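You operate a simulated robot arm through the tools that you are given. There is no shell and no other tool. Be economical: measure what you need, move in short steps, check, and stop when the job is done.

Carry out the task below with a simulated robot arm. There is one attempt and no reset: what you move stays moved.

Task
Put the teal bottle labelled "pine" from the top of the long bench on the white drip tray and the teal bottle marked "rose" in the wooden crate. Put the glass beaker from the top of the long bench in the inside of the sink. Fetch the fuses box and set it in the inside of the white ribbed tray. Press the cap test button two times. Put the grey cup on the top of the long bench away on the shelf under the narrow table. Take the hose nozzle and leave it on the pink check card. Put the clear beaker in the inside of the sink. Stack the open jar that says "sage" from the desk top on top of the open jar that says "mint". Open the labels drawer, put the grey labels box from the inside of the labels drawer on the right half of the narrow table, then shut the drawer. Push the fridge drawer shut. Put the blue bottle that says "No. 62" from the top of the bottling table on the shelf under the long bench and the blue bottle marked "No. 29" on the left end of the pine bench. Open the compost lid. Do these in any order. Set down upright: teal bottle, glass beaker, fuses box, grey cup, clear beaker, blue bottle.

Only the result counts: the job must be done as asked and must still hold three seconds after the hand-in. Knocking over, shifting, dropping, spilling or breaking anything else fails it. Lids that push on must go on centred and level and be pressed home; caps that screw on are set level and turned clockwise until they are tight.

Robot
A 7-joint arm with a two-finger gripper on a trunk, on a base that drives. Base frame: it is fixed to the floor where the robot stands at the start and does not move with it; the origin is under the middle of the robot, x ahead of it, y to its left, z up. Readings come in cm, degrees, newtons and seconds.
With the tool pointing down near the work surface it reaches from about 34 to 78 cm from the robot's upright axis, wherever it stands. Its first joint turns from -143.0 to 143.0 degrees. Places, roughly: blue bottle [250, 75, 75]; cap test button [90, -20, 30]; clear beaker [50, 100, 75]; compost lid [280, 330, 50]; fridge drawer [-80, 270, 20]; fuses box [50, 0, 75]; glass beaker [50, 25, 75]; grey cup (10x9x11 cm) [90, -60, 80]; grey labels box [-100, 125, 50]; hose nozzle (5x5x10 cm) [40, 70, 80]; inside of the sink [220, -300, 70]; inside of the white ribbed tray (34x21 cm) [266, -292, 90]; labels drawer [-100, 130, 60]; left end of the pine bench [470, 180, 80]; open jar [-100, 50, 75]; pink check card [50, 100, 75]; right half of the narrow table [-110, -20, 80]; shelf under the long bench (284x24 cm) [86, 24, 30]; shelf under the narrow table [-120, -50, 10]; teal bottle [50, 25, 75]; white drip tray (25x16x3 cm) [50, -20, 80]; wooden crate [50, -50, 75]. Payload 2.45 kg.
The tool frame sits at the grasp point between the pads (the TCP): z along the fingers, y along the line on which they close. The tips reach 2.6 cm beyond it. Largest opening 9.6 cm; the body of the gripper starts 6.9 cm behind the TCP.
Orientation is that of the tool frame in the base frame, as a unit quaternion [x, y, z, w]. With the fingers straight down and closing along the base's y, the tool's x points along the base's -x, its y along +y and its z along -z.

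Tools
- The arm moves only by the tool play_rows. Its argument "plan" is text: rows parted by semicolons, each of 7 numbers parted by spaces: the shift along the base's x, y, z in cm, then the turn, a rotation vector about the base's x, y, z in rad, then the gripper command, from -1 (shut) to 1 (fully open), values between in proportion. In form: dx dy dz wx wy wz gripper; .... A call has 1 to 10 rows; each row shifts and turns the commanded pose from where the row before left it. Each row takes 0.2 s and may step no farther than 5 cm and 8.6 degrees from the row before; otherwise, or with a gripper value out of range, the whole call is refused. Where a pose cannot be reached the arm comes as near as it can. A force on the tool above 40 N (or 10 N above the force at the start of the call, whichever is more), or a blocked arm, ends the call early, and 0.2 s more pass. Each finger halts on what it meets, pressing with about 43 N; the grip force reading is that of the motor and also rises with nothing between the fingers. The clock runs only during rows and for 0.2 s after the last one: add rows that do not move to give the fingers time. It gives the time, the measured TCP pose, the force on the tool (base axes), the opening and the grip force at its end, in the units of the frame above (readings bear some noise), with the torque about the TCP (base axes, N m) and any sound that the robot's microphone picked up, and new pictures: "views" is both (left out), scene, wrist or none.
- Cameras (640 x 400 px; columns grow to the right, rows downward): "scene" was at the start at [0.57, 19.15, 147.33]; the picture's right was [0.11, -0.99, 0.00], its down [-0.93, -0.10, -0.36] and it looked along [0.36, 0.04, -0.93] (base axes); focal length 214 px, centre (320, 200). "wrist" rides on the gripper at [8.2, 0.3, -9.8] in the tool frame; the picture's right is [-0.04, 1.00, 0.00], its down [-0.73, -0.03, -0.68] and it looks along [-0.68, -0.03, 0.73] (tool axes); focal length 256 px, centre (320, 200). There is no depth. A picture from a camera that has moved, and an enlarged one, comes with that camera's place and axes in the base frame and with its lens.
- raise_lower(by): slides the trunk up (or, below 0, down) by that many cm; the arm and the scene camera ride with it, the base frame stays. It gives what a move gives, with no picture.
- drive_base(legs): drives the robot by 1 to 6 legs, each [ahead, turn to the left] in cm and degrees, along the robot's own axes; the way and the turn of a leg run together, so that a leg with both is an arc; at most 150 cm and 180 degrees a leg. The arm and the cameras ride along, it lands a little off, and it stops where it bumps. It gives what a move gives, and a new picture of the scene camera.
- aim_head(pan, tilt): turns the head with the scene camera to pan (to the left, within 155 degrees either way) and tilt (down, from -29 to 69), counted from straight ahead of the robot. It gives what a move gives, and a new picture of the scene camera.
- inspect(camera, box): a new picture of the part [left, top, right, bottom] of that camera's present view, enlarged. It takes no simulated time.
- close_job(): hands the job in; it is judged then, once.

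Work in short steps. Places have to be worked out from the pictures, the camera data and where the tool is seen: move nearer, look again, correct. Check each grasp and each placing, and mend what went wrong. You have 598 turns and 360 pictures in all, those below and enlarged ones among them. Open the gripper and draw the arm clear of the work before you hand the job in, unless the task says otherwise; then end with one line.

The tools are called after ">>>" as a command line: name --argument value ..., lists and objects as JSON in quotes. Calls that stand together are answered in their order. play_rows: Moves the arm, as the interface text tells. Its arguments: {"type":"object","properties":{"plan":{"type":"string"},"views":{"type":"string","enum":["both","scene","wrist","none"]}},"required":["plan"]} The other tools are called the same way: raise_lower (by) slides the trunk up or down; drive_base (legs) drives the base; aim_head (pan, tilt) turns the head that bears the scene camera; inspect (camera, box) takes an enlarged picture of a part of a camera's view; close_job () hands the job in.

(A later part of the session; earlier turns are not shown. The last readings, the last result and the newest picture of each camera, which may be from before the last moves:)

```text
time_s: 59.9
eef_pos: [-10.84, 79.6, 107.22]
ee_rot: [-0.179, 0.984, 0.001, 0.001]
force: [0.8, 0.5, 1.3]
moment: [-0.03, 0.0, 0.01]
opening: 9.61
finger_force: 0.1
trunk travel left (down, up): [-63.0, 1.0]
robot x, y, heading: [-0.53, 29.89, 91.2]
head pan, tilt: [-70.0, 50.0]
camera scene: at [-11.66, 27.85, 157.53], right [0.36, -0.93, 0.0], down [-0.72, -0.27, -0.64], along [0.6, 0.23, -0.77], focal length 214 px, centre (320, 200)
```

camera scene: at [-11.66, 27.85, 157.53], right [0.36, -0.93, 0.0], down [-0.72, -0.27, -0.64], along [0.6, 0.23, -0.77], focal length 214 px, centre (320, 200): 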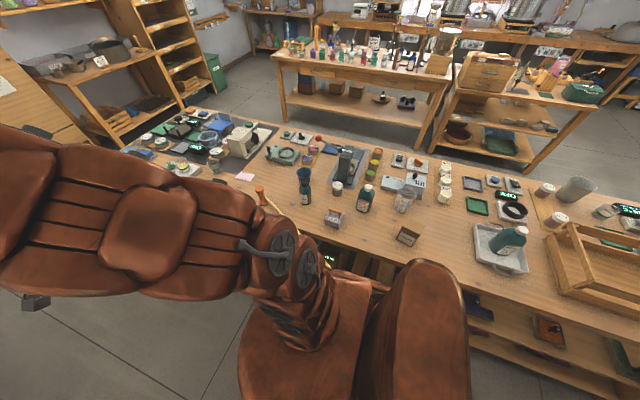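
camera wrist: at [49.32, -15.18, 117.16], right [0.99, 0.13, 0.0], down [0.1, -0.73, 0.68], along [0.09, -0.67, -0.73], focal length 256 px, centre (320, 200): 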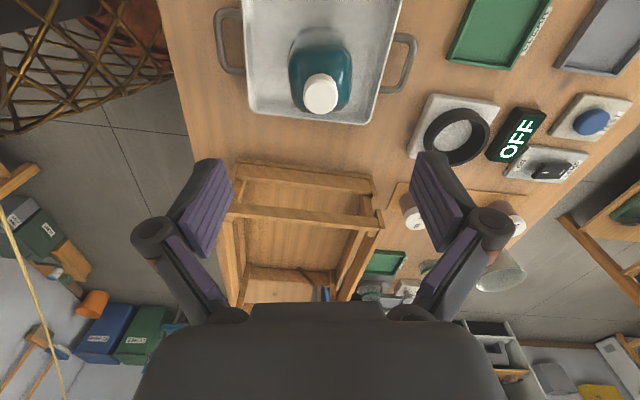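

Rose is at ≈(52.5, 31.3). I swing the arm to the right over it in two stages.

>>> play_rows --plan "4.2 -2.6 0 0 0 -0.11 1;4.2 -2.6 0 0 0 -0.11 1;4.2 -2.6 0 0 0 -0.11 1;4.2 -2.6 0 0 0 -0.11 1;4.2 -2.6 0 0 0 -0.11 1;4.2 -2.6 0 0 0 -0.11 1;4.2 -2.6 0 0 0 -0.11 1;4.2 -2.6 0 0 0 -0.11 1;4.2 -2.6 0 0 0 -0.11 1;4.2 -2.6 0 0 0 -0.11 1" --views "none"

>>> play_rows --plan "3.4 -3.4 0 0 0 -0.12 1;3.4 -3.4 0 0 0 -0.12 1;3.4 -3.4 0 0 0 -0.12 1;3.4 -3.4 0 0 0 -0.12 1;3.4 -3.4 0 0 0 -0.12 1;3.4 -3.4 0 0 0 -0.04 1;0 0 0 0 0 0 1" --views "both"

```text
time_s: 62.1
eef_pos: [31.14, 53.5, 107.35]
ee_rot: [0.363, 0.932, 0.001, 0.0]
force: [-0.5, 1.2, 0.0]
moment: [-0.01, -0.04, -0.02]
opening: 9.58
finger_force: 0.0
trunk travel left (down, up): [-63.0, 1.0]
robot x, y, heading: [-0.47, 30.21, 90.8]
head pan, tilt: [-70.0, 50.0]
```

```text
time_s: 63.7
eef_pos: [51.64, 33.17, 107.42]
ee_rot: [0.637, 0.771, 0.001, 0.001]
force: [0.7, -1.3, 0.2]
moment: [0.02, 0.01, 0.01]
opening: 9.62
finger_force: 0.1
trunk travel left (down, up): [-63.0, 1.0]
robot x, y, heading: [-0.38, 30.01, 91.0]
head pan, tilt: [-70.0, 50.0]
camera scene: at [-11.59, 27.82, 157.53], right [0.36, -0.93, 0.0], down [-0.72, -0.27, -0.64], along [0.6, 0.23, -0.77], focal length 214 px, centre (320, 200)
camera wrist: at [50.31, 41.21, 117.16], right [0.99, 0.15, 0.0], down [0.11, -0.73, 0.68], along [0.1, -0.67, -0.73], focal length 256 px, centre (320, 200)
```

scene: 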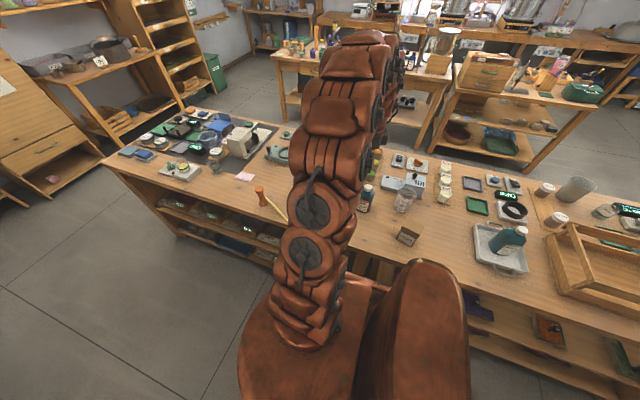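
wrist: 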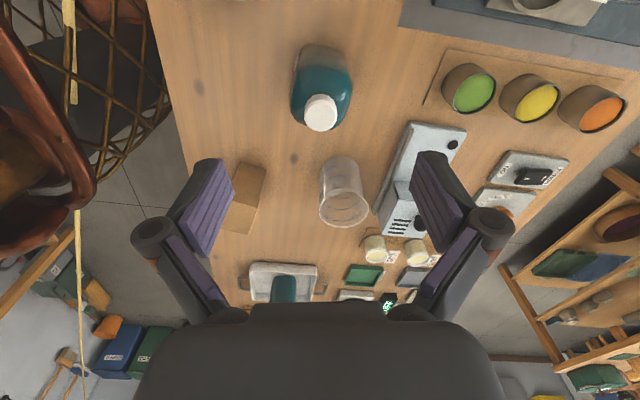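

Rose cap at ≈(51.9, 31.0). I centre and descend to z≈89.

>>> play_rows --plan "0.3 -2.2 0 0 0 0 1;0 0 -4.5 0 0 0 1;0 0 -4.5 0 0 0 1;0 0 0 0 0 0 1" --views "wrist"

```text
time_s: 64.7
eef_pos: [51.93, 31.04, 98.29]
ee_rot: [0.637, 0.771, 0.0, 0.001]
force: [-0.1, -0.5, 0.2]
moment: [-0.03, 0.0, 0.02]
opening: 9.58
finger_force: 0.1
trunk travel left (down, up): [-63.0, 1.0]
robot x, y, heading: [-0.79, 30.16, 90.7]
head pan, tilt: [-70.0, 50.0]
camera wrist: at [50.65, 39.08, 108.11], right [0.99, 0.15, 0.0], down [0.11, -0.73, 0.68], along [0.1, -0.67, -0.73], focal length 256 px, centre (320, 200)
```

wrist: 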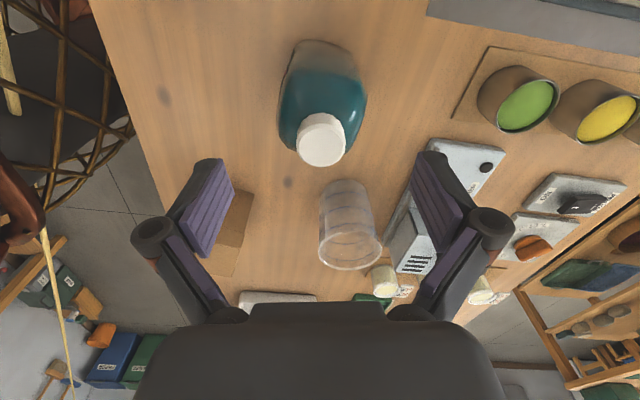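

>>> play_rows --plan "0 0 -4.5 0 0 0 1;0 0 -4.7 0 0 0 1;0 0 0 0 0 0 1;0 0 0 0 0 0 -1;0 0 0 0 0 0 -1;0 0 0 0 0 0 -1;0 0 0 0 0 0 -1" --views "wrist"

```text
time_s: 66.3
eef_pos: [51.91, 30.86, 89.03]
ee_rot: [0.636, 0.772, 0.001, 0.001]
force: [0.9, -0.3, 3.2]
moment: [0.02, 0.08, -0.06]
opening: 6.78
finger_force: 42.8
trunk travel left (down, up): [-63.0, 1.0]
robot x, y, heading: [-0.91, 29.97, 90.5]
head pan, tilt: [-70.0, 50.0]
camera wrist: at [50.74, 39.0, 98.9], right [0.99, 0.15, 0.0], down [0.11, -0.73, 0.68], along [0.1, -0.67, -0.73], focal length 256 px, centre (320, 200)
```

wrist: 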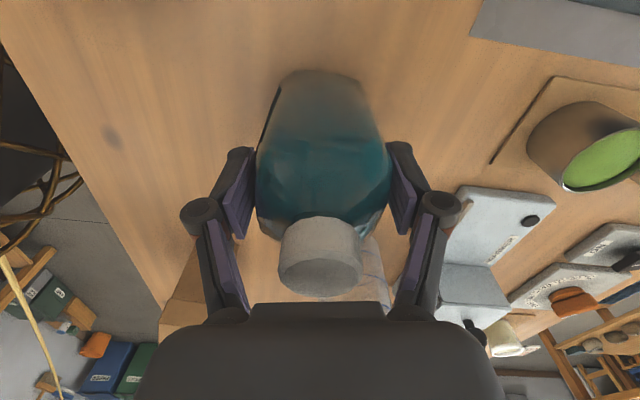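

Rose gripped. I lift to z≈112 and drive back ~100 cm so it comes to the crate.

>>> play_rows --plan "0 0 4.7 0 0 0 -1;0 0 4.7 0 0 0 -1;0 0 4.7 0 0 0 -1;0 0 4.7 0 0 0 -1;0 0 4.7 0 0 0 -1;0 0 0 0 0 0 -1" --views "none"

>>> drive_base --legs '[[-85, -0.8]]'

>>> play_rows --plan "0 0 0 0 0 0 -1" --views "wrist"

```text
time_s: 67.7
eef_pos: [51.85, 30.87, 112.66]
ee_rot: [0.637, 0.771, 0.001, 0.001]
force: [-0.1, -0.2, -3.8]
moment: [0.01, -0.04, 0.02]
opening: 6.8
finger_force: 43.4
trunk travel left (down, up): [-63.0, 1.0]
robot x, y, heading: [-0.8, 29.78, 90.6]
head pan, tilt: [-70.0, 50.0]
```

```text
time_s: 72.3
eef_pos: [52.49, -55.42, 112.64]
ee_rot: [0.643, 0.766, 0.001, 0.001]
force: [0.6, -0.3, -4.1]
moment: [0.0, 0.05, -0.01]
opening: 6.81
finger_force: 42.8
trunk travel left (down, up): [-63.0, 1.0]
robot x, y, heading: [-0.07, -55.63, 90.3]
head pan, tilt: [-70.0, 50.0]
camera scene: at [-11.02, -57.63, 157.53], right [0.34, -0.94, 0.0], down [-0.72, -0.26, -0.64], along [0.6, 0.22, -0.77], focal length 214 px, centre (320, 200)
```

scene: 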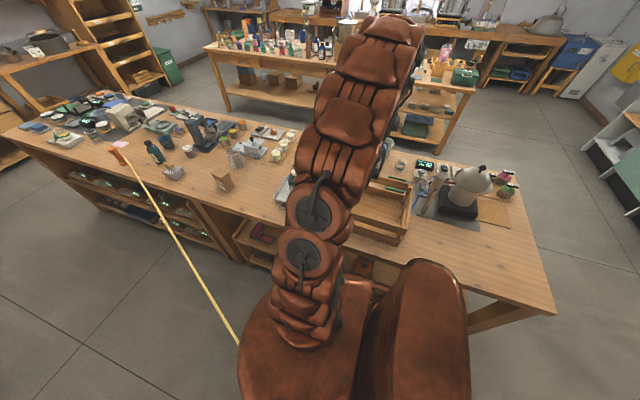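

```text
time_s: 72.7
eef_pos: [52.57, -55.42, 112.61]
ee_rot: [0.642, 0.767, 0.001, 0.0]
force: [1.0, -0.2, -3.9]
moment: [0.0, 0.0, 0.0]
opening: 6.79
finger_force: 43.4
trunk travel left (down, up): [-63.0, 1.0]
robot x, y, heading: [-0.15, -55.38, 89.9]
head pan, tilt: [-70.0, 50.0]
camera wrist: at [51.35, -47.23, 122.45], right [0.99, 0.14, 0.0], down [0.1, -0.73, 0.68], along [0.09, -0.67, -0.73], focal length 256 px, centre (320, 200)
```

wrist: 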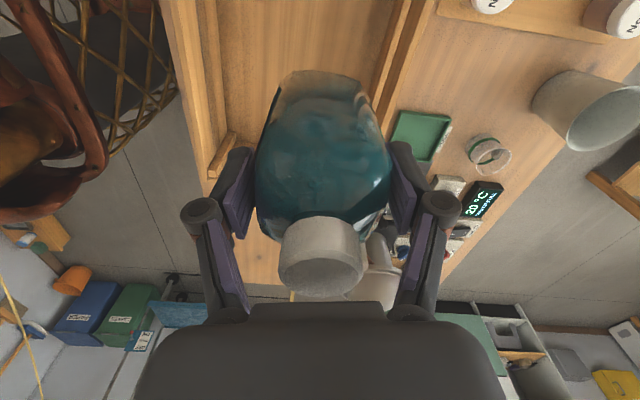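

The crate spans about x 40–61, y −42…−74, so its middle is ≈(51, −58). I shift and lower partway, then look.

>>> play_rows --plan "-1.3 -2.5 0 0 0 0 -1;0 0 -4.5 0 0 0 -1;0 0 -4.5 0 0 0 -1;0 0 -4 0 0 0 -1;0 0 0 0 0 0 -1" --views "both"

```text
time_s: 73.9
eef_pos: [51.24, -57.86, 99.57]
ee_rot: [0.642, 0.767, 0.0, 0.001]
force: [0.3, 0.3, -4.1]
moment: [0.02, -0.01, -0.01]
opening: 6.81
finger_force: 42.4
trunk travel left (down, up): [-63.0, 1.0]
robot x, y, heading: [-0.16, -55.43, 90.0]
head pan, tilt: [-70.0, 50.0]
camera scene: at [-11.0, -57.64, 157.54], right [0.34, -0.94, 0.0], down [-0.72, -0.26, -0.64], along [0.6, 0.22, -0.77], focal length 214 px, centre (320, 200)
camera wrist: at [50.01, -49.75, 109.4], right [0.99, 0.14, 0.0], down [0.1, -0.73, 0.68], along [0.09, -0.67, -0.73], focal length 256 px, centre (320, 200)
```

scene: 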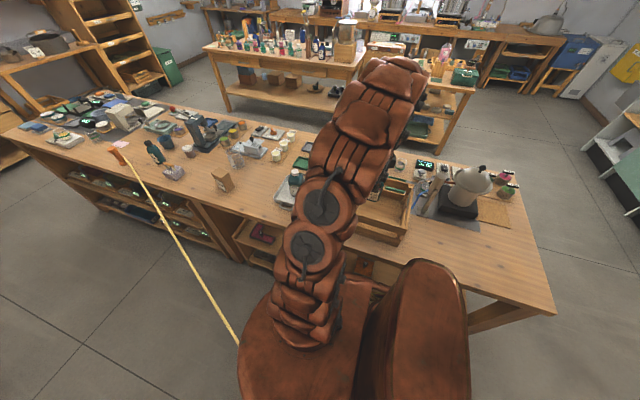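
wrist: 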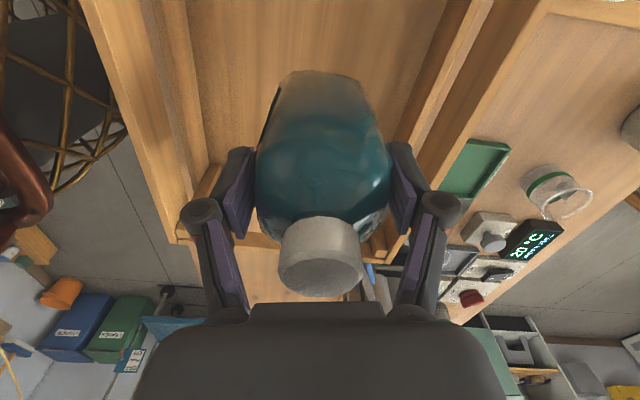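

Centred between the rails. I lower into the crate.

>>> play_rows --plan "0 0 -4.5 0 0 0 -1;0 0 -3 0 0 0 -1;0 0 -0.7 0 0 0 -1;0 0 0 0 0 0 -1" --views "wrist"

```text
time_s: 74.9
eef_pos: [51.17, -57.97, 91.47]
ee_rot: [0.643, 0.766, 0.002, 0.001]
force: [-0.4, -0.1, -3.9]
moment: [0.0, 0.07, 0.02]
opening: 6.8
finger_force: 43.1
trunk travel left (down, up): [-63.0, 1.0]
robot x, y, heading: [-0.2, -55.75, 90.1]
head pan, tilt: [-70.0, 50.0]
camera wrist: at [50.04, -49.77, 101.3], right [0.99, 0.14, 0.0], down [0.1, -0.73, 0.68], along [0.09, -0.67, -0.73], focal length 256 px, centre (320, 200)
```

wrist: 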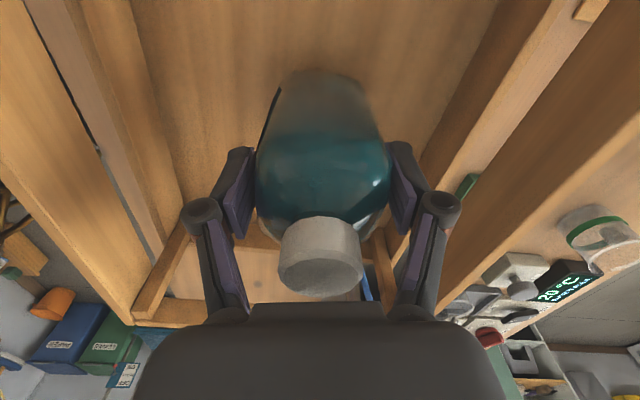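

>>> play_rows --plan "0 0 -0.35 0 0 0 -1;0 0 -0.35 0 0 0 -1;0 0 -0.3 0 0 0 -1;0 0 0 0 0 0 -1" --views "none"

```text
time_s: 75.9
eef_pos: [51.18, -57.9, 90.39]
ee_rot: [0.642, 0.766, 0.001, 0.0]
force: [0.4, -0.2, -4.4]
moment: [0.03, 0.0, -0.03]
opening: 6.8
finger_force: 43.4
trunk travel left (down, up): [-63.0, 1.0]
robot x, y, heading: [-0.3, -55.64, 90.0]
head pan, tilt: [-70.0, 50.0]
```

Still no contact; continue lowering gently.

>>> play_rows --plan "0 0 -0.3 0 0 0 -1;0 0 -0.3 0 0 0 -1;0 0 -0.3 0 0 0 -1;0 0 0 0 0 0 -1" --views "none"

```text
time_s: 76.9
eef_pos: [51.03, -57.85, 89.59]
ee_rot: [0.642, 0.767, 0.001, 0.002]
force: [3.0, -0.2, 22.2]
moment: [-0.1, -0.13, -0.2]
opening: 6.78
finger_force: 43.0
trunk travel left (down, up): [-63.0, 1.0]
robot x, y, heading: [-0.56, -55.75, 89.9]
head pan, tilt: [-70.0, 50.0]
```

Contact. Release and rise straight up.

>>> play_rows --plan "0 0 0.3 0 0 0 -1;0 0 0 0 0 0 0.3;0 0 0 0 0 0 1;0 0 0 0 0 0 1;0 0 4 0 0 0 1;0 0 5 0 0 0 1;0 0 5 0 0 0 1;0 0 5 0 0 0 1;0 0 4 0 0 0 1" --views "wrist"

```text
time_s: 78.9
eef_pos: [51.22, -57.72, 112.95]
ee_rot: [0.641, 0.767, 0.001, 0.001]
force: [-0.5, -0.1, -0.7]
moment: [-0.03, 0.03, 0.02]
opening: 9.6
finger_force: 0.1
trunk travel left (down, up): [-63.0, 1.0]
robot x, y, heading: [0.16, -55.8, 89.9]
head pan, tilt: [-70.0, 50.0]
camera wrist: at [50.01, -49.73, 122.75], right [0.99, 0.14, 0.0], down [0.1, -0.73, 0.68], along [0.1, -0.67, -0.73], focal length 256 px, centre (320, 200)
```

wrist: 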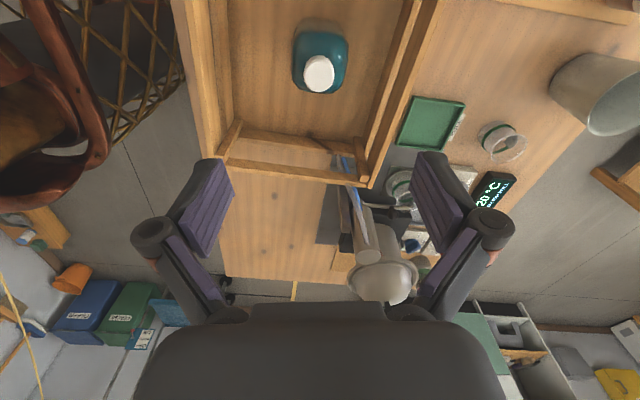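

Rose stands in the crate. Now I drive ahead to the hose nozzle (≈42, 82) and pink card.

>>> drive_base --legs '[[135, 0]]'

>>> play_rows --plan "-2 0 0 0 0 0 1;-2 0 0 0 0 0 1" --views "wrist"

```text
time_s: 85.6
eef_pos: [51.35, 76.25, 112.79]
ee_rot: [0.643, 0.765, 0.0, 0.001]
force: [-0.5, 0.0, -0.4]
moment: [0.01, 0.01, -0.01]
opening: 9.59
finger_force: 0.1
trunk travel left (down, up): [-63.0, 1.0]
robot x, y, heading: [0.21, 79.12, 89.7]
head pan, tilt: [-70.0, 50.0]
camera scene: at [-10.82, 76.79, 157.53], right [0.34, -0.94, 0.0], down [-0.72, -0.26, -0.64], along [0.6, 0.22, -0.77], focal length 214 px, centre (320, 200)
```

scene: 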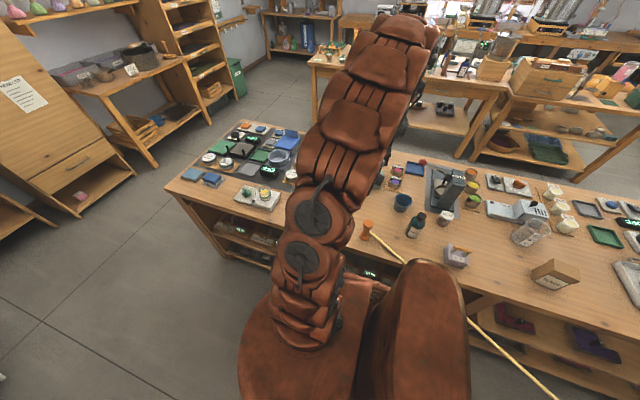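

```text
time_s: 86.2
eef_pos: [47.47, 76.2, 112.98]
ee_rot: [0.644, 0.765, 0.002, 0.002]
force: [0.1, -0.7, 0.0]
moment: [-0.01, 0.0, -0.01]
opening: 9.61
finger_force: 0.0
trunk travel left (down, up): [-63.0, 1.0]
robot x, y, heading: [0.11, 78.72, 89.6]
head pan, tilt: [-70.0, 50.0]
camera wrist: at [46.27, 84.43, 122.74], right [0.99, 0.13, 0.0], down [0.09, -0.73, 0.68], along [0.09, -0.67, -0.73], focal length 256 px, centre (320, 200)
```

wrist: 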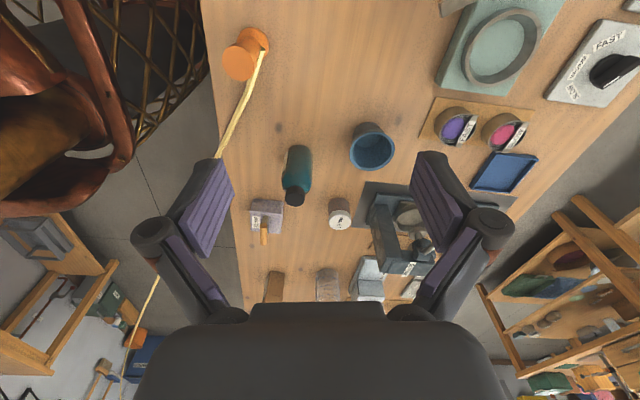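

Nozzle stands at ≈(37.9, 74.9), 10 cm tall. I drive 18 cm further for comfortable reach, and look at the card too.

>>> drive_base --legs '[[18, 0]]'

>>> play_rows --plan "-1 -4 0 0 0 0 1;-2 -4 -2 0 0 0 1;-2 -4 -2 0 0 0 1;-2 -4 -2 0 0 0 1;0 0 0 0 0 0 1" --views "both"

```text
time_s: 87.7
eef_pos: [47.42, 94.27, 112.8]
ee_rot: [0.645, 0.764, 0.002, 0.001]
force: [-0.3, -0.2, -0.7]
moment: [-0.01, -0.01, -0.01]
opening: 9.58
finger_force: 0.0
trunk travel left (down, up): [-63.0, 1.0]
robot x, y, heading: [0.3, 96.55, 89.9]
head pan, tilt: [-70.0, 50.0]
camera scene: at [-10.75, 94.8, 157.53], right [0.34, -0.94, 0.0], down [-0.72, -0.26, -0.64], along [0.6, 0.22, -0.77], focal length 214 px, centre (320, 200)
```

scene: 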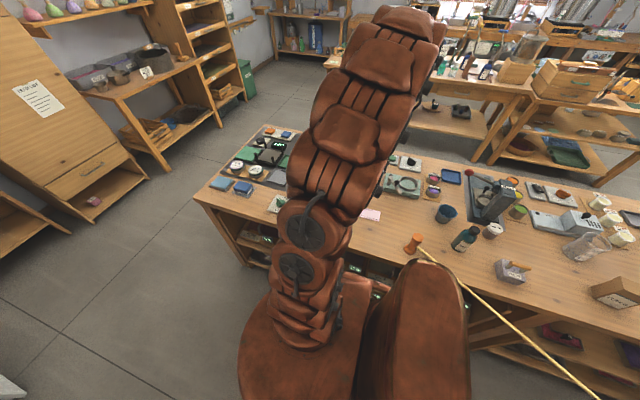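

```text
time_s: 88.9
eef_pos: [40.33, 78.16, 106.95]
ee_rot: [0.644, 0.765, 0.001, 0.001]
force: [0.1, -0.7, -0.2]
moment: [-0.02, 0.03, 0.04]
opening: 9.6
finger_force: 0.1
trunk travel left (down, up): [-63.0, 1.0]
robot x, y, heading: [0.09, 96.63, 89.6]
head pan, tilt: [-70.0, 50.0]
camera scene: at [-10.76, 94.81, 157.53], right [0.34, -0.94, 0.0], down [-0.72, -0.26, -0.64], along [0.61, 0.22, -0.77], focal length 214 px, centre (320, 200)
camera wrist: at [39.3, 86.41, 116.8], right [0.99, 0.13, 0.0], down [0.09, -0.73, 0.68], along [0.09, -0.67, -0.73], focal length 256 px, centre (320, 200)
```

scene: 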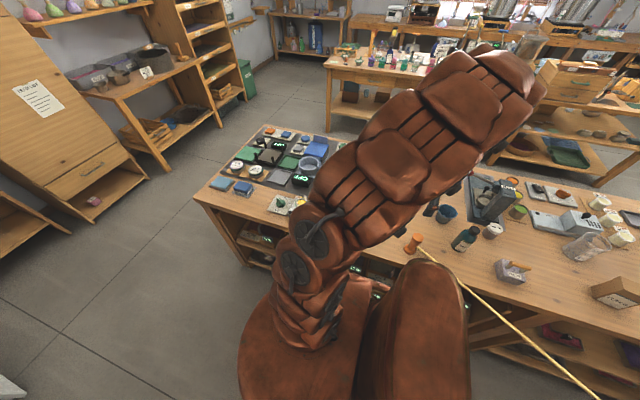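
wrist: 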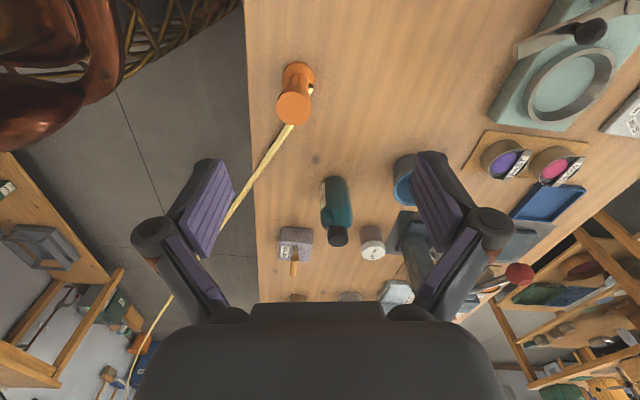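

Nozzle top at ≈(38.1, 74.5). I centre and descend to its waist (z≈84.5).

>>> play_rows --plan "-2.2 -3.6 0 0 0 0 1;0 0 -4.5 0 0 0 1;0 0 -4.5 0 0 0 1;0 0 -4.5 0 0 0 1;0 0 0 0 0 0 1" --views "wrist"

```text
time_s: 90.1
eef_pos: [38.12, 74.51, 93.3]
ee_rot: [0.644, 0.765, 0.001, 0.001]
force: [-1.3, -0.1, -1.0]
moment: [0.02, 0.01, 0.01]
opening: 9.58
finger_force: 0.0
trunk travel left (down, up): [-63.0, 1.0]
robot x, y, heading: [0.06, 96.92, 89.7]
head pan, tilt: [-70.0, 50.0]
camera wrist: at [37.09, 82.79, 103.14], right [0.99, 0.13, 0.0], down [0.09, -0.73, 0.68], along [0.09, -0.67, -0.73], focal length 256 px, centre (320, 200)
```

wrist: 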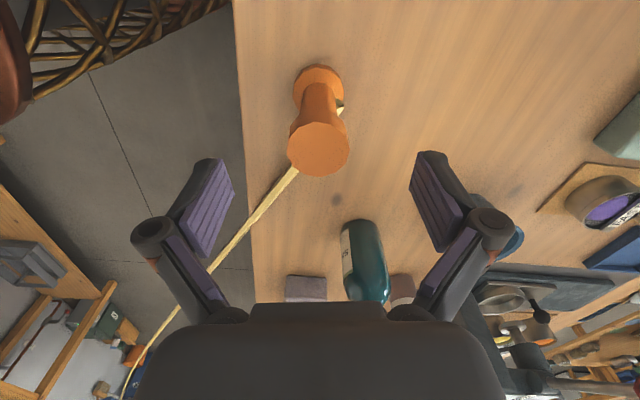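

>>> play_rows --plan "0 0.2 -4.4 0 0 0 1;0 0 -4.3 0 0 0 1;0 0 0 0 0 0 1;0 0 0 0 0 0 -1;0 0 0 0 0 0 -1;0 0 0 0 0 0 -1;0 0 0 0 0 0 -1;0 0 0 0 0 0 -1" --views "wrist"

```text
time_s: 91.9
eef_pos: [38.14, 74.78, 84.63]
ee_rot: [0.644, 0.765, 0.002, 0.001]
force: [-0.5, -0.3, 1.3]
moment: [-0.01, 0.04, -0.03]
opening: 2.66
finger_force: 38.0
trunk travel left (down, up): [-63.0, 1.0]
robot x, y, heading: [-0.09, 96.7, 89.7]
head pan, tilt: [-70.0, 50.0]
camera wrist: at [37.04, 83.02, 94.52], right [0.99, 0.13, 0.0], down [0.09, -0.73, 0.68], along [0.09, -0.67, -0.73], focal length 256 px, centre (320, 200)
```

wrist: 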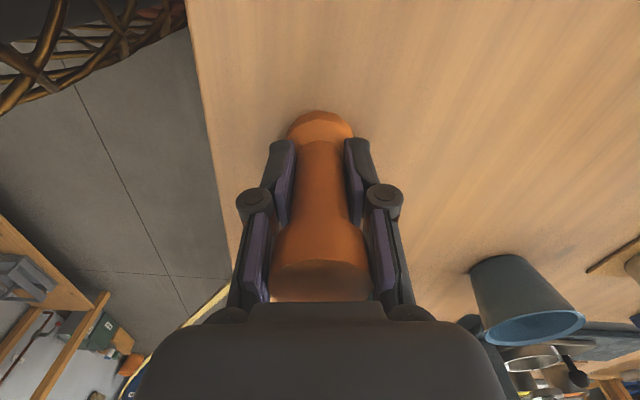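

Nozzle gripped. I lift it and carry it above the pink card (≈51, 94), then look.

>>> play_rows --plan "0 0 5 0 0 0 -1;0 0 5 0 0 0 -1;0 0 4 0 0 0 -1;3.2 3.8 0 0 0 0 -1;3.2 3.8 0 0 0 0 -1;3.2 3.8 0 0 0 0 -1;3.2 3.8 0 0 0 0 -1;0 4 0 0 0 0 -1;0 0 0 0 0 0 -1" --views "both"

```text
time_s: 93.9
eef_pos: [51.12, 94.16, 98.62]
ee_rot: [0.645, 0.765, 0.001, 0.002]
force: [-0.7, 0.4, 0.0]
moment: [-0.02, 0.0, 0.0]
opening: 2.68
finger_force: 43.4
trunk travel left (down, up): [-63.0, 1.0]
robot x, y, heading: [0.48, 96.65, 89.7]
head pan, tilt: [-70.0, 50.0]
camera scene: at [-10.73, 94.83, 157.53], right [0.34, -0.94, 0.0], down [-0.72, -0.26, -0.64], along [0.6, 0.22, -0.77], focal length 214 px, centre (320, 200)
camera wrist: at [49.96, 102.27, 108.47], right [0.99, 0.13, 0.0], down [0.09, -0.73, 0.68], along [0.09, -0.67, -0.73], focal length 256 px, centre (320, 200)
```

scene: 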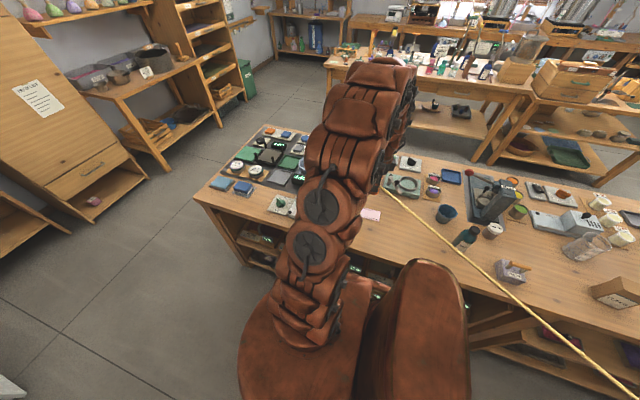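
wrist: 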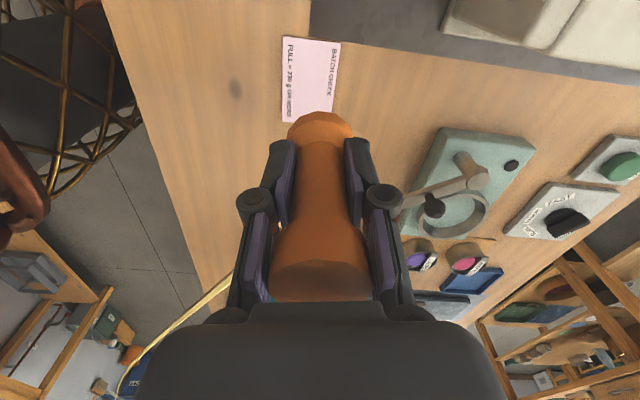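

Card spans x 47–52.8, y 87.7–97, centre ≈(50, 92.3). I shift there and lower.

>>> play_rows --plan "-1.1 -1.9 0 0 0 0 -1;0 0 -4.5 0 0 0 -1;0 0 -4.5 0 0 0 -1;0 0 -3 0 0 0 -1;0 0 -1 0 0 0 -1;0 0 0 0 0 0 -1" --views "wrist"

```text
time_s: 95.3
eef_pos: [50.01, 92.04, 85.66]
ee_rot: [0.644, 0.765, 0.002, 0.001]
force: [0.5, 0.3, -1.4]
moment: [-0.01, 0.02, -0.03]
opening: 2.66
finger_force: 43.0
trunk travel left (down, up): [-63.0, 1.0]
robot x, y, heading: [0.13, 96.93, 89.9]
head pan, tilt: [-70.0, 50.0]
camera wrist: at [48.83, 100.27, 95.47], right [0.99, 0.13, 0.0], down [0.09, -0.73, 0.68], along [0.09, -0.67, -0.73], focal length 256 px, centre (320, 200)
```

wrist: 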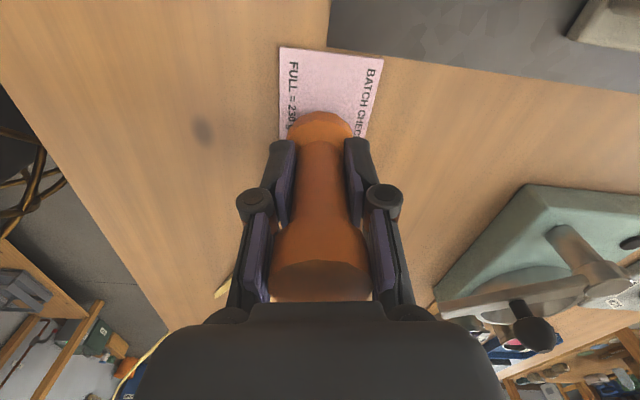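

Nozzle base is over the card's middle. Lower to contact.

>>> play_rows --plan "0 0 -0.4 0 0 0 -1;0 0 -0.3 0 0 0 -1;0 0 -0.3 0 0 0 -1;0 0 0 0 0 0 -1" --views "none"

```text
time_s: 96.3
eef_pos: [49.84, 92.1, 84.75]
ee_rot: [0.644, 0.765, 0.002, 0.003]
force: [0.1, -1.3, 30.7]
moment: [-0.02, 0.11, -0.02]
opening: 2.68
finger_force: 42.9
trunk travel left (down, up): [-63.0, 1.0]
robot x, y, heading: [-0.02, 96.86, 89.3]
head pan, tilt: [-70.0, 50.0]
```

>>> play_rows --plan "0 0 0.3 0 0 0 -1;0 0 0 0 0 0 -0.2;0 0 0 0 0 0 0.4;0 0 0 0 0 0 0.4;0 0 0 0 0 0 0.4;0 0 3 0 0 0 0.4;0 0 5 0 0 0 0.4;0 0 5 0 0 0 1;0 0 5 0 0 0 1;0 0 5 0 0 0 1" --views "both"

```text
time_s: 98.5
eef_pos: [49.93, 92.29, 108.16]
ee_rot: [0.645, 0.764, 0.001, 0.002]
force: [0.7, -0.6, 0.1]
moment: [-0.01, 0.02, 0.01]
opening: 9.6
finger_force: 0.1
trunk travel left (down, up): [-63.0, 1.0]
robot x, y, heading: [-0.18, 97.08, 89.7]
head pan, tilt: [-70.0, 50.0]
camera scene: at [-10.73, 94.82, 157.53], right [0.34, -0.94, 0.0], down [-0.72, -0.26, -0.64], along [0.6, 0.22, -0.77], focal length 214 px, centre (320, 200)
camera wrist: at [48.72, 100.38, 117.92], right [0.99, 0.13, 0.0], down [0.09, -0.73, 0.68], along [0.09, -0.67, -0.73], focal length 256 px, centre (320, 200)
```

scene: 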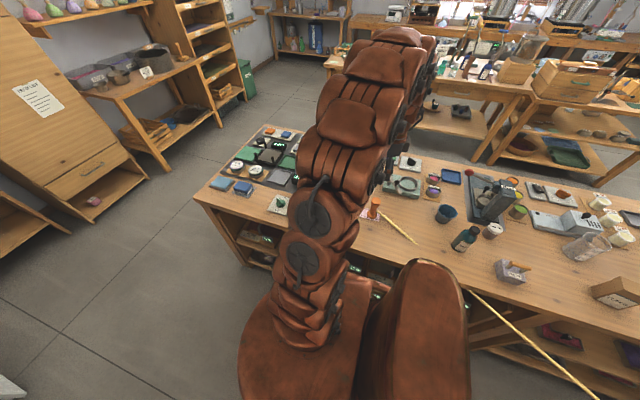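
wrist: 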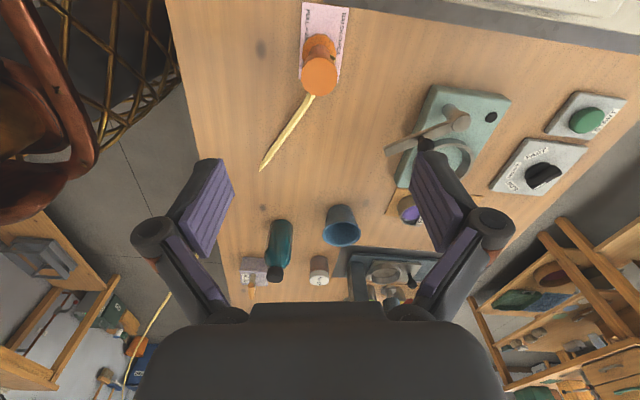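

Nozzle stands on the card. Next I drive on to see the clear beaker area.

>>> drive_base --legs '[[38, 0]]'

>>> play_rows --plan "0 0 3 0 0 0 1" --views "wrist"

>>> inspect --camera "scene" --box '[180, 110, 480, 300]'

```text
time_s: 100.9
eef_pos: [49.97, 130.41, 108.03]
ee_rot: [0.643, 0.766, 0.001, 0.001]
force: [1.1, -0.2, -0.7]
moment: [0.02, 0.01, 0.03]
opening: 9.61
finger_force: 0.1
trunk travel left (down, up): [-63.0, 1.0]
robot x, y, heading: [0.27, 134.91, 89.7]
head pan, tilt: [-70.0, 50.0]
camera scene: at [-10.57, 132.86, 157.53], right [0.34, -0.94, 0.0], down [-0.72, -0.26, -0.64], along [0.6, 0.22, -0.77], focal length 214 px, centre (320, 200)
```

scene: 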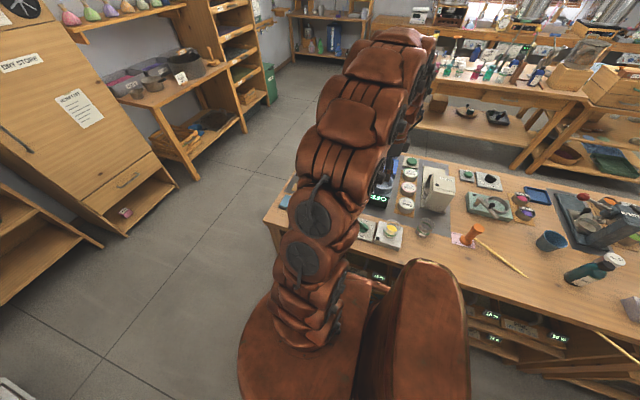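

```text
time_s: 101.3
eef_pos: [50.19, 130.29, 111.17]
ee_rot: [0.644, 0.765, 0.001, 0.001]
force: [1.2, 0.2, -1.0]
moment: [0.02, 0.01, 0.0]
opening: 9.57
finger_force: 0.1
trunk travel left (down, up): [-63.0, 1.0]
robot x, y, heading: [-0.13, 135.17, 89.8]
head pan, tilt: [-70.0, 50.0]
camera wrist: at [48.93, 138.46, 120.98], right [0.99, 0.13, 0.0], down [0.09, -0.73, 0.68], along [0.09, -0.67, -0.73], focal length 256 px, centre (320, 200)
```

wrist: 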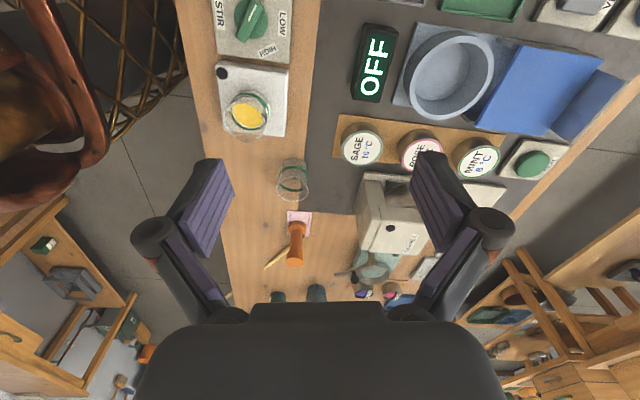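

```text
2.11 times, centred on (330, 205) of scene
camera zoom: at [-10.55, 132.87, 157.54], right [0.34, -0.94, 0.0], down [-0.72, -0.26, -0.64], along [0.6, 0.22, -0.77], focal length 452 px, centre (299, 190)
```

zoom: 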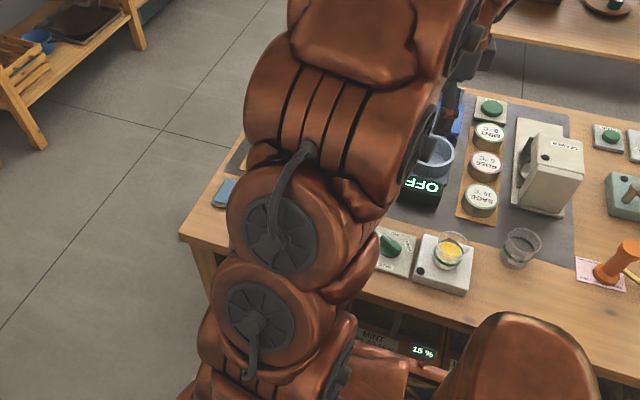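

The empty green-banded beaker at ≈(48, 110) is the clear beaker. First I handle the wall side: turn 180° so the drawers are on my right, arm toward −x.

>>> drive_base --legs '[[0, 180]]'

>>> aim_head --pan -60 --tilt 40

```text
time_s: 109.0
eef_pos: [-49.22, 140.02, 111.1]
ee_rot: [0.762, -0.647, -0.001, 0.002]
force: [-0.6, 0.1, -1.1]
moment: [0.05, -0.04, 0.0]
opening: 9.59
finger_force: 0.0
trunk travel left (down, up): [-63.0, 1.0]
robot x, y, heading: [0.41, 135.02, -90.9]
head pan, tilt: [-70.0, 50.0]
camera scene: at [11.33, 137.43, 157.53], right [-0.33, 0.94, 0.0], down [0.72, 0.25, -0.64], along [-0.61, -0.21, -0.77], focal length 214 px, centre (320, 200)
```

scene: 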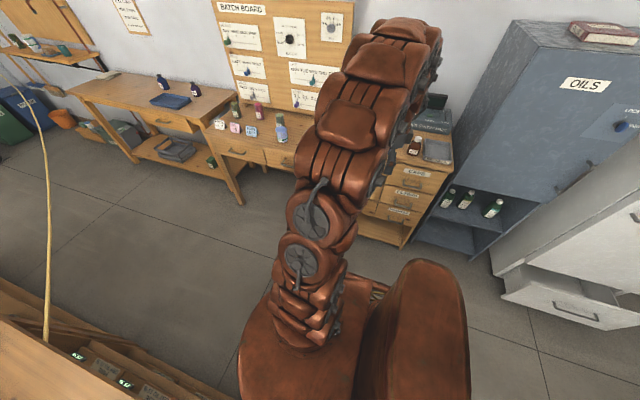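

```text
time_s: 109.8
eef_pos: [-49.22, 140.02, 111.05]
ee_rot: [0.762, -0.647, -0.001, 0.001]
force: [-0.2, -0.2, -0.3]
moment: [-0.08, 0.01, 0.0]
opening: 9.61
finger_force: 0.1
trunk travel left (down, up): [-63.0, 1.0]
robot x, y, heading: [0.22, 135.04, -90.8]
head pan, tilt: [-60.0, 40.0]
camera scene: at [11.18, 135.81, 158.94], right [-0.49, 0.87, 0.0], down [0.56, 0.31, -0.77], along [-0.67, -0.37, -0.64], focal length 214 px, centre (320, 200)
```

scene: 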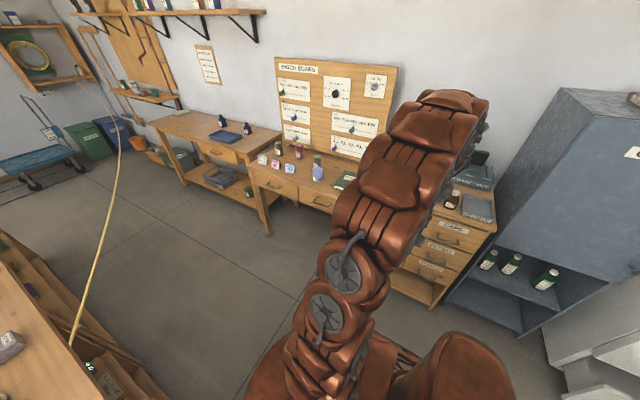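

>>> inspect --camera "scene" --box '[390, 150, 530, 310]'

>>> inspect --camera "scene" --box '[150, 100, 350, 230]'

```text
2.50 times, centred on (460, 230) of scene
camera zoom: at [11.18, 135.81, 158.94], right [-0.49, 0.87, 0.0], down [0.56, 0.31, -0.77], along [-0.67, -0.37, -0.64], focal length 536 px, centre (-30, 125)
```

zoom: 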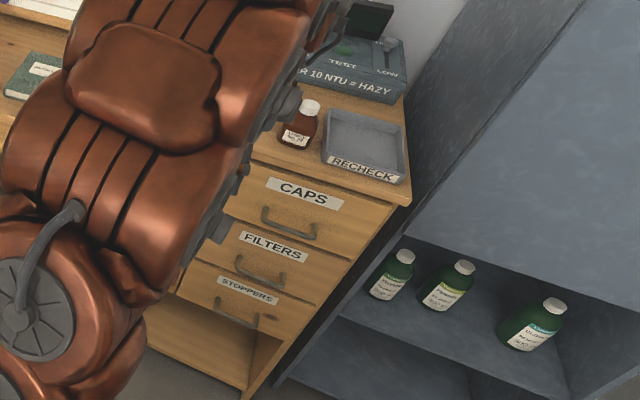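

```text
3.08 times, centred on (250, 165) of scene
camera zoom: at [11.18, 135.81, 158.94], right [-0.49, 0.87, 0.0], down [0.56, 0.31, -0.77], along [-0.67, -0.37, -0.64], focal length 660 px, centre (535, 308)
```

zoom: 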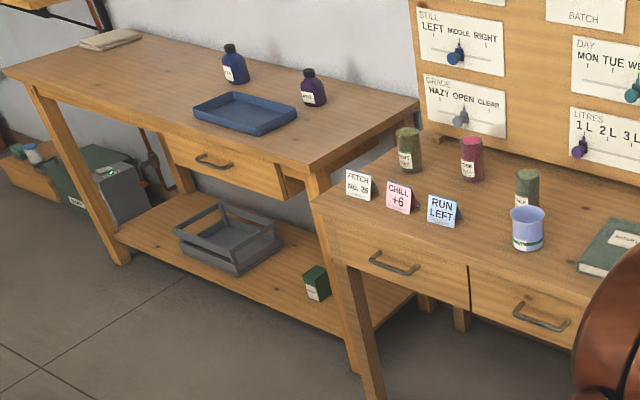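

The arm hides the left column of the drawer cabinet. I swing the arm aside to read it.

>>> play_rows --plan "0.6 -4.7 0 0 0 0.1 1;0.8 -4.7 0 0 0 0.1 1;1 -4.7 0 0 0 0.1 1;1.2 -4.7 0 0 0 0.1 1;1.4 -4.7 0 0 0 0.1 1;1.6 -4.7 0 0 0 0.1 1;1.8 -4.5 0 0 0 0.1 1" --views "none"

>>> inspect --camera "scene" --box '[340, 130, 540, 320]'

```text
time_s: 111.4
eef_pos: [-40.79, 107.27, 111.13]
ee_rot: [0.938, -0.347, -0.001, 0.002]
force: [-0.4, -0.1, 0.5]
moment: [-0.01, 0.0, 0.02]
opening: 9.59
finger_force: 0.0
trunk travel left (down, up): [-63.0, 1.0]
robot x, y, heading: [0.38, 134.55, -90.9]
head pan, tilt: [-60.0, 40.0]
```

```text
2.11 times, centred on (440, 225) of scene
camera zoom: at [11.17, 135.85, 158.95], right [-0.49, 0.87, 0.0], down [0.56, 0.31, -0.77], along [-0.67, -0.37, -0.64], focal length 452 px, centre (67, 147)
```

zoom: 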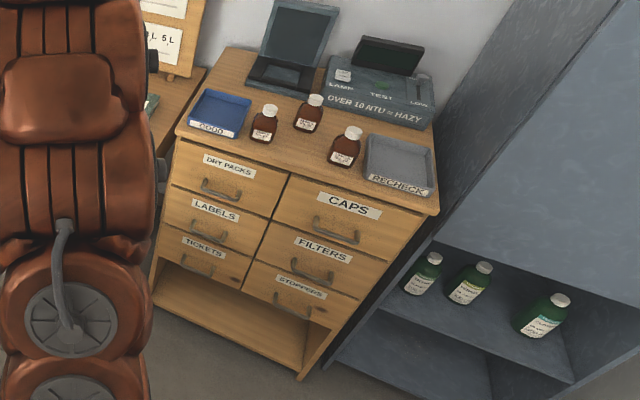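

Labels drawer is the left-column middle one; its handle ≈(−78, 131, 62). I lower the trunk and turn the tool horizontal, pointing at −x with fingers closing vertically.

>>> raise_lower --by -36

>>> play_rows --plan "-0.8 2 0 -0.056 0.122 -0.056 1;-0.8 2 0 -0.056 0.122 -0.056 1;-0.8 2 0 -0.056 0.122 -0.056 1;-0.8 2 0 -0.056 0.122 -0.056 1;-0.8 2 0 -0.056 0.122 -0.056 1;-0.8 2 0 -0.056 0.122 -0.056 1;-0.8 2 0 -0.056 0.122 -0.056 1;-0.8 2 0 -0.056 0.122 -0.056 1;-0.8 2 0 -0.056 0.122 -0.056 1;-0.8 2 0 -0.056 0.122 -0.056 1" --views "none"

>>> play_rows --plan "-0.8 2 0 -0.056 0.122 -0.056 1;-0.8 2 0 -0.056 0.122 -0.056 1;0 0 0 0 0 0 1" --views "both"

```text
time_s: 114.9
eef_pos: [-40.92, 107.23, 75.01]
ee_rot: [0.938, -0.347, -0.001, 0.002]
force: [-0.3, 0.5, 0.4]
moment: [0.05, -0.01, -0.01]
opening: 9.59
finger_force: 0.0
trunk travel left (down, up): [-27.0, 37.0]
robot x, y, heading: [0.82, 134.81, -91.1]
head pan, tilt: [-60.0, 40.0]
```

```text
time_s: 117.1
eef_pos: [-59.35, 124.53, 79.03]
ee_rot: [0.61, -0.499, -0.436, 0.435]
force: [0.0, -0.9, 0.0]
moment: [0.0, -0.01, -0.06]
opening: 9.61
finger_force: 0.0
out of reach, approached as far as the arm can: row 7, 8, 9, 10
trunk travel left (down, up): [-27.0, 37.0]
robot x, y, heading: [0.24, 134.93, -90.8]
head pan, tilt: [-60.0, 40.0]
```

```text
time_s: 117.9
eef_pos: [-62.03, 127.97, 81.7]
ee_rot: [0.519, -0.5, -0.491, 0.49]
force: [1.0, -1.3, 0.8]
moment: [0.0, 0.0, -0.02]
opening: 9.6
finger_force: 0.0
out of reach, approached as far as the arm can: row 1, 2
trunk travel left (down, up): [-27.0, 37.0]
robot x, y, heading: [0.03, 135.05, -90.7]
head pan, tilt: [-60.0, 40.0]
camera scene: at [11.18, 135.8, 122.95], right [-0.49, 0.87, 0.0], down [0.56, 0.31, -0.77], along [-0.67, -0.37, -0.64], focal length 214 px, centre (320, 200)
camera wrist: at [-52.06, 120.1, 82.36], right [-0.04, 0.02, 1.0], down [0.67, 0.75, 0.01], along [-0.75, 0.67, -0.04], focal length 256 px, centre (320, 200)
```

scene: 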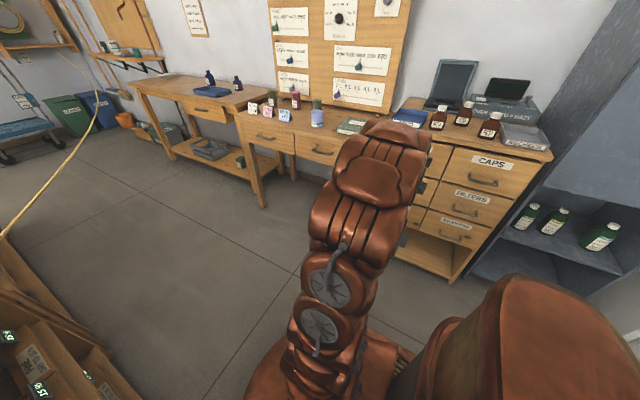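
wrist: 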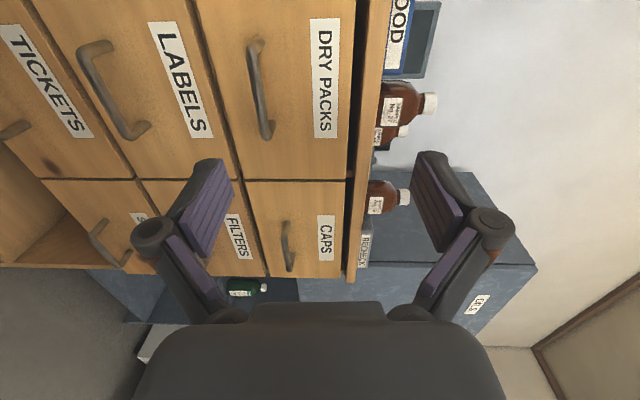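

The labels handle bar is ≈(−78, 129, 60.5). I lower the trunk 21 cm so the hand is level with it, then look again.

>>> raise_lower --by -21

>>> play_rows --plan "-2 1 0 -0.02 0 0 0;-3 0 0 0 0 0 0;0 0 0 0 0 0 0" --views "wrist"

```text
time_s: 120.1
eef_pos: [-62.04, 127.95, 60.77]
ee_rot: [0.519, -0.5, -0.491, 0.49]
force: [0.3, -0.4, 0.0]
moment: [0.03, 0.0, 0.0]
opening: 9.58
finger_force: 0.0
trunk travel left (down, up): [-6.0, 58.0]
robot x, y, heading: [0.31, 134.85, -90.6]
head pan, tilt: [-60.0, 40.0]
```

```text
time_s: 120.9
eef_pos: [-67.07, 129.06, 60.72]
ee_rot: [0.515, -0.504, -0.486, 0.495]
force: [0.1, -0.4, 0.2]
moment: [0.02, 0.02, 0.03]
opening: 4.78
finger_force: 0.0
trunk travel left (down, up): [-6.0, 58.0]
robot x, y, heading: [0.16, 134.67, -91.1]
head pan, tilt: [-60.0, 40.0]
camera wrist: at [-57.09, 121.13, 61.48], right [-0.04, 0.04, 1.0], down [0.67, 0.75, 0.0], along [-0.75, 0.66, -0.06], focal length 256 px, centre (320, 200)
```

wrist: 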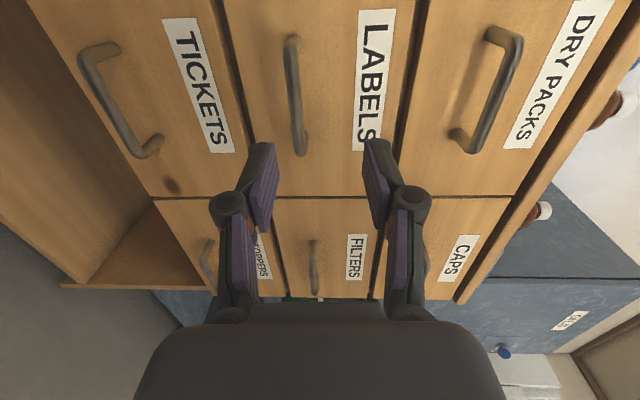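

Bar sits slightly lower (z≈58.5). I lower 1.8 and approach to x≈−74.

>>> play_rows --plan "-2 0 -1.8 0 0 0 0;-3 0 0 0 0 0 0;-2 0 0 0 0 0 0;0 0 0 0 0 0 0" --views "wrist"

```text
time_s: 121.9
eef_pos: [-74.06, 128.93, 58.86]
ee_rot: [0.514, -0.505, -0.486, 0.495]
force: [-0.2, -0.3, 0.0]
moment: [-0.01, -0.01, 0.01]
opening: 4.79
finger_force: 0.1
trunk travel left (down, up): [-6.0, 58.0]
robot x, y, heading: [0.44, 134.96, -90.7]
head pan, tilt: [-60.0, 40.0]
camera wrist: at [-64.15, 121.08, 59.69], right [-0.04, 0.04, 1.0], down [0.67, 0.75, 0.0], along [-0.75, 0.66, -0.06], focal length 256 px, centre (320, 200)
```

wrist: 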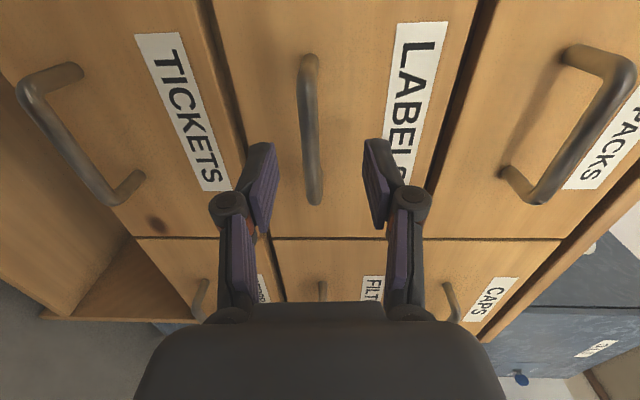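

>>> play_rows --plan "-2.5 0 -0.5 0 0 0 0;-2.5 0 0 0 0 0 0;0 0 0 0 0 0 0" --views "wrist"

```text
time_s: 122.7
eef_pos: [-79.17, 128.78, 58.47]
ee_rot: [0.514, -0.505, -0.486, 0.495]
force: [0.5, -0.1, 0.5]
moment: [0.02, 0.02, 0.01]
opening: 4.79
finger_force: 0.1
trunk travel left (down, up): [-6.0, 58.0]
robot x, y, heading: [0.45, 134.71, -91.1]
head pan, tilt: [-60.0, 40.0]
camera wrist: at [-69.15, 121.04, 59.21], right [-0.04, 0.04, 1.0], down [0.67, 0.75, 0.0], along [-0.75, 0.66, -0.06], focal length 256 px, centre (320, 200)
```

wrist: 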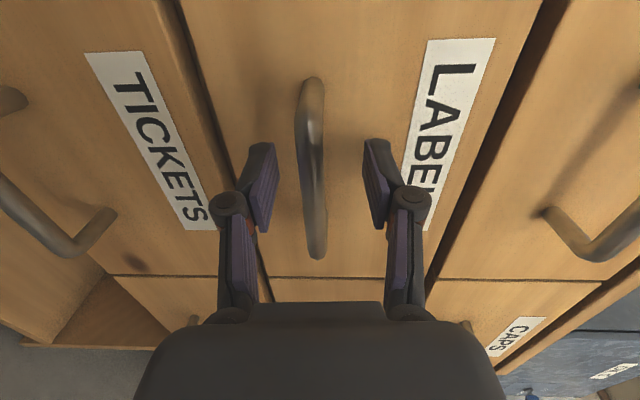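

The bar is between the pads. Close and pull gently.

>>> play_rows --plan "-0.5 0 0 0 0 0 -1;0 0 0 0 0 0 -1;0 0 0 0 0 0 -1;0 0 0 0 0 0 -1;2 0 0 0 0 0 -1;3 0 0 0 0 0 -1;3 0 0 0 0 0 -1" --views "wrist"

```text
time_s: 124.2
eef_pos: [-73.2, 128.8, 58.13]
ee_rot: [0.516, -0.507, -0.482, 0.494]
force: [0.9, 1.0, -18.4]
moment: [0.11, 0.1, 0.55]
opening: 0.99
finger_force: 37.3
trunk travel left (down, up): [-6.0, 58.0]
robot x, y, heading: [0.19, 134.94, -90.6]
head pan, tilt: [-60.0, 40.0]
stopped in row 7: the force on the tool passed its limit at 40 N (the readings are from after the stop); the commanded pose is now the measured one
camera wrist: at [-63.22, 120.97, 58.93], right [-0.05, 0.04, 1.0], down [0.66, 0.75, 0.0], along [-0.75, 0.66, -0.06], focal length 256 px, centre (320, 200)
```

wrist: 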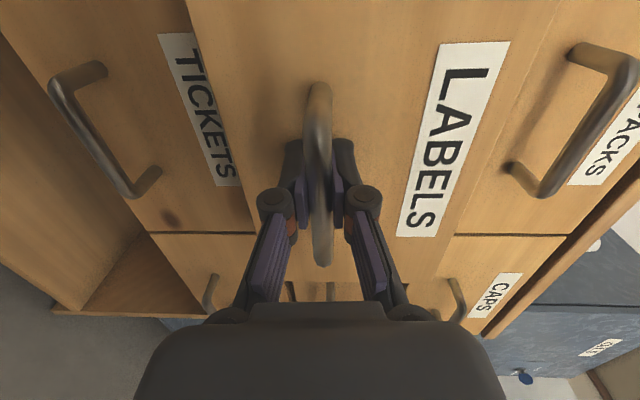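

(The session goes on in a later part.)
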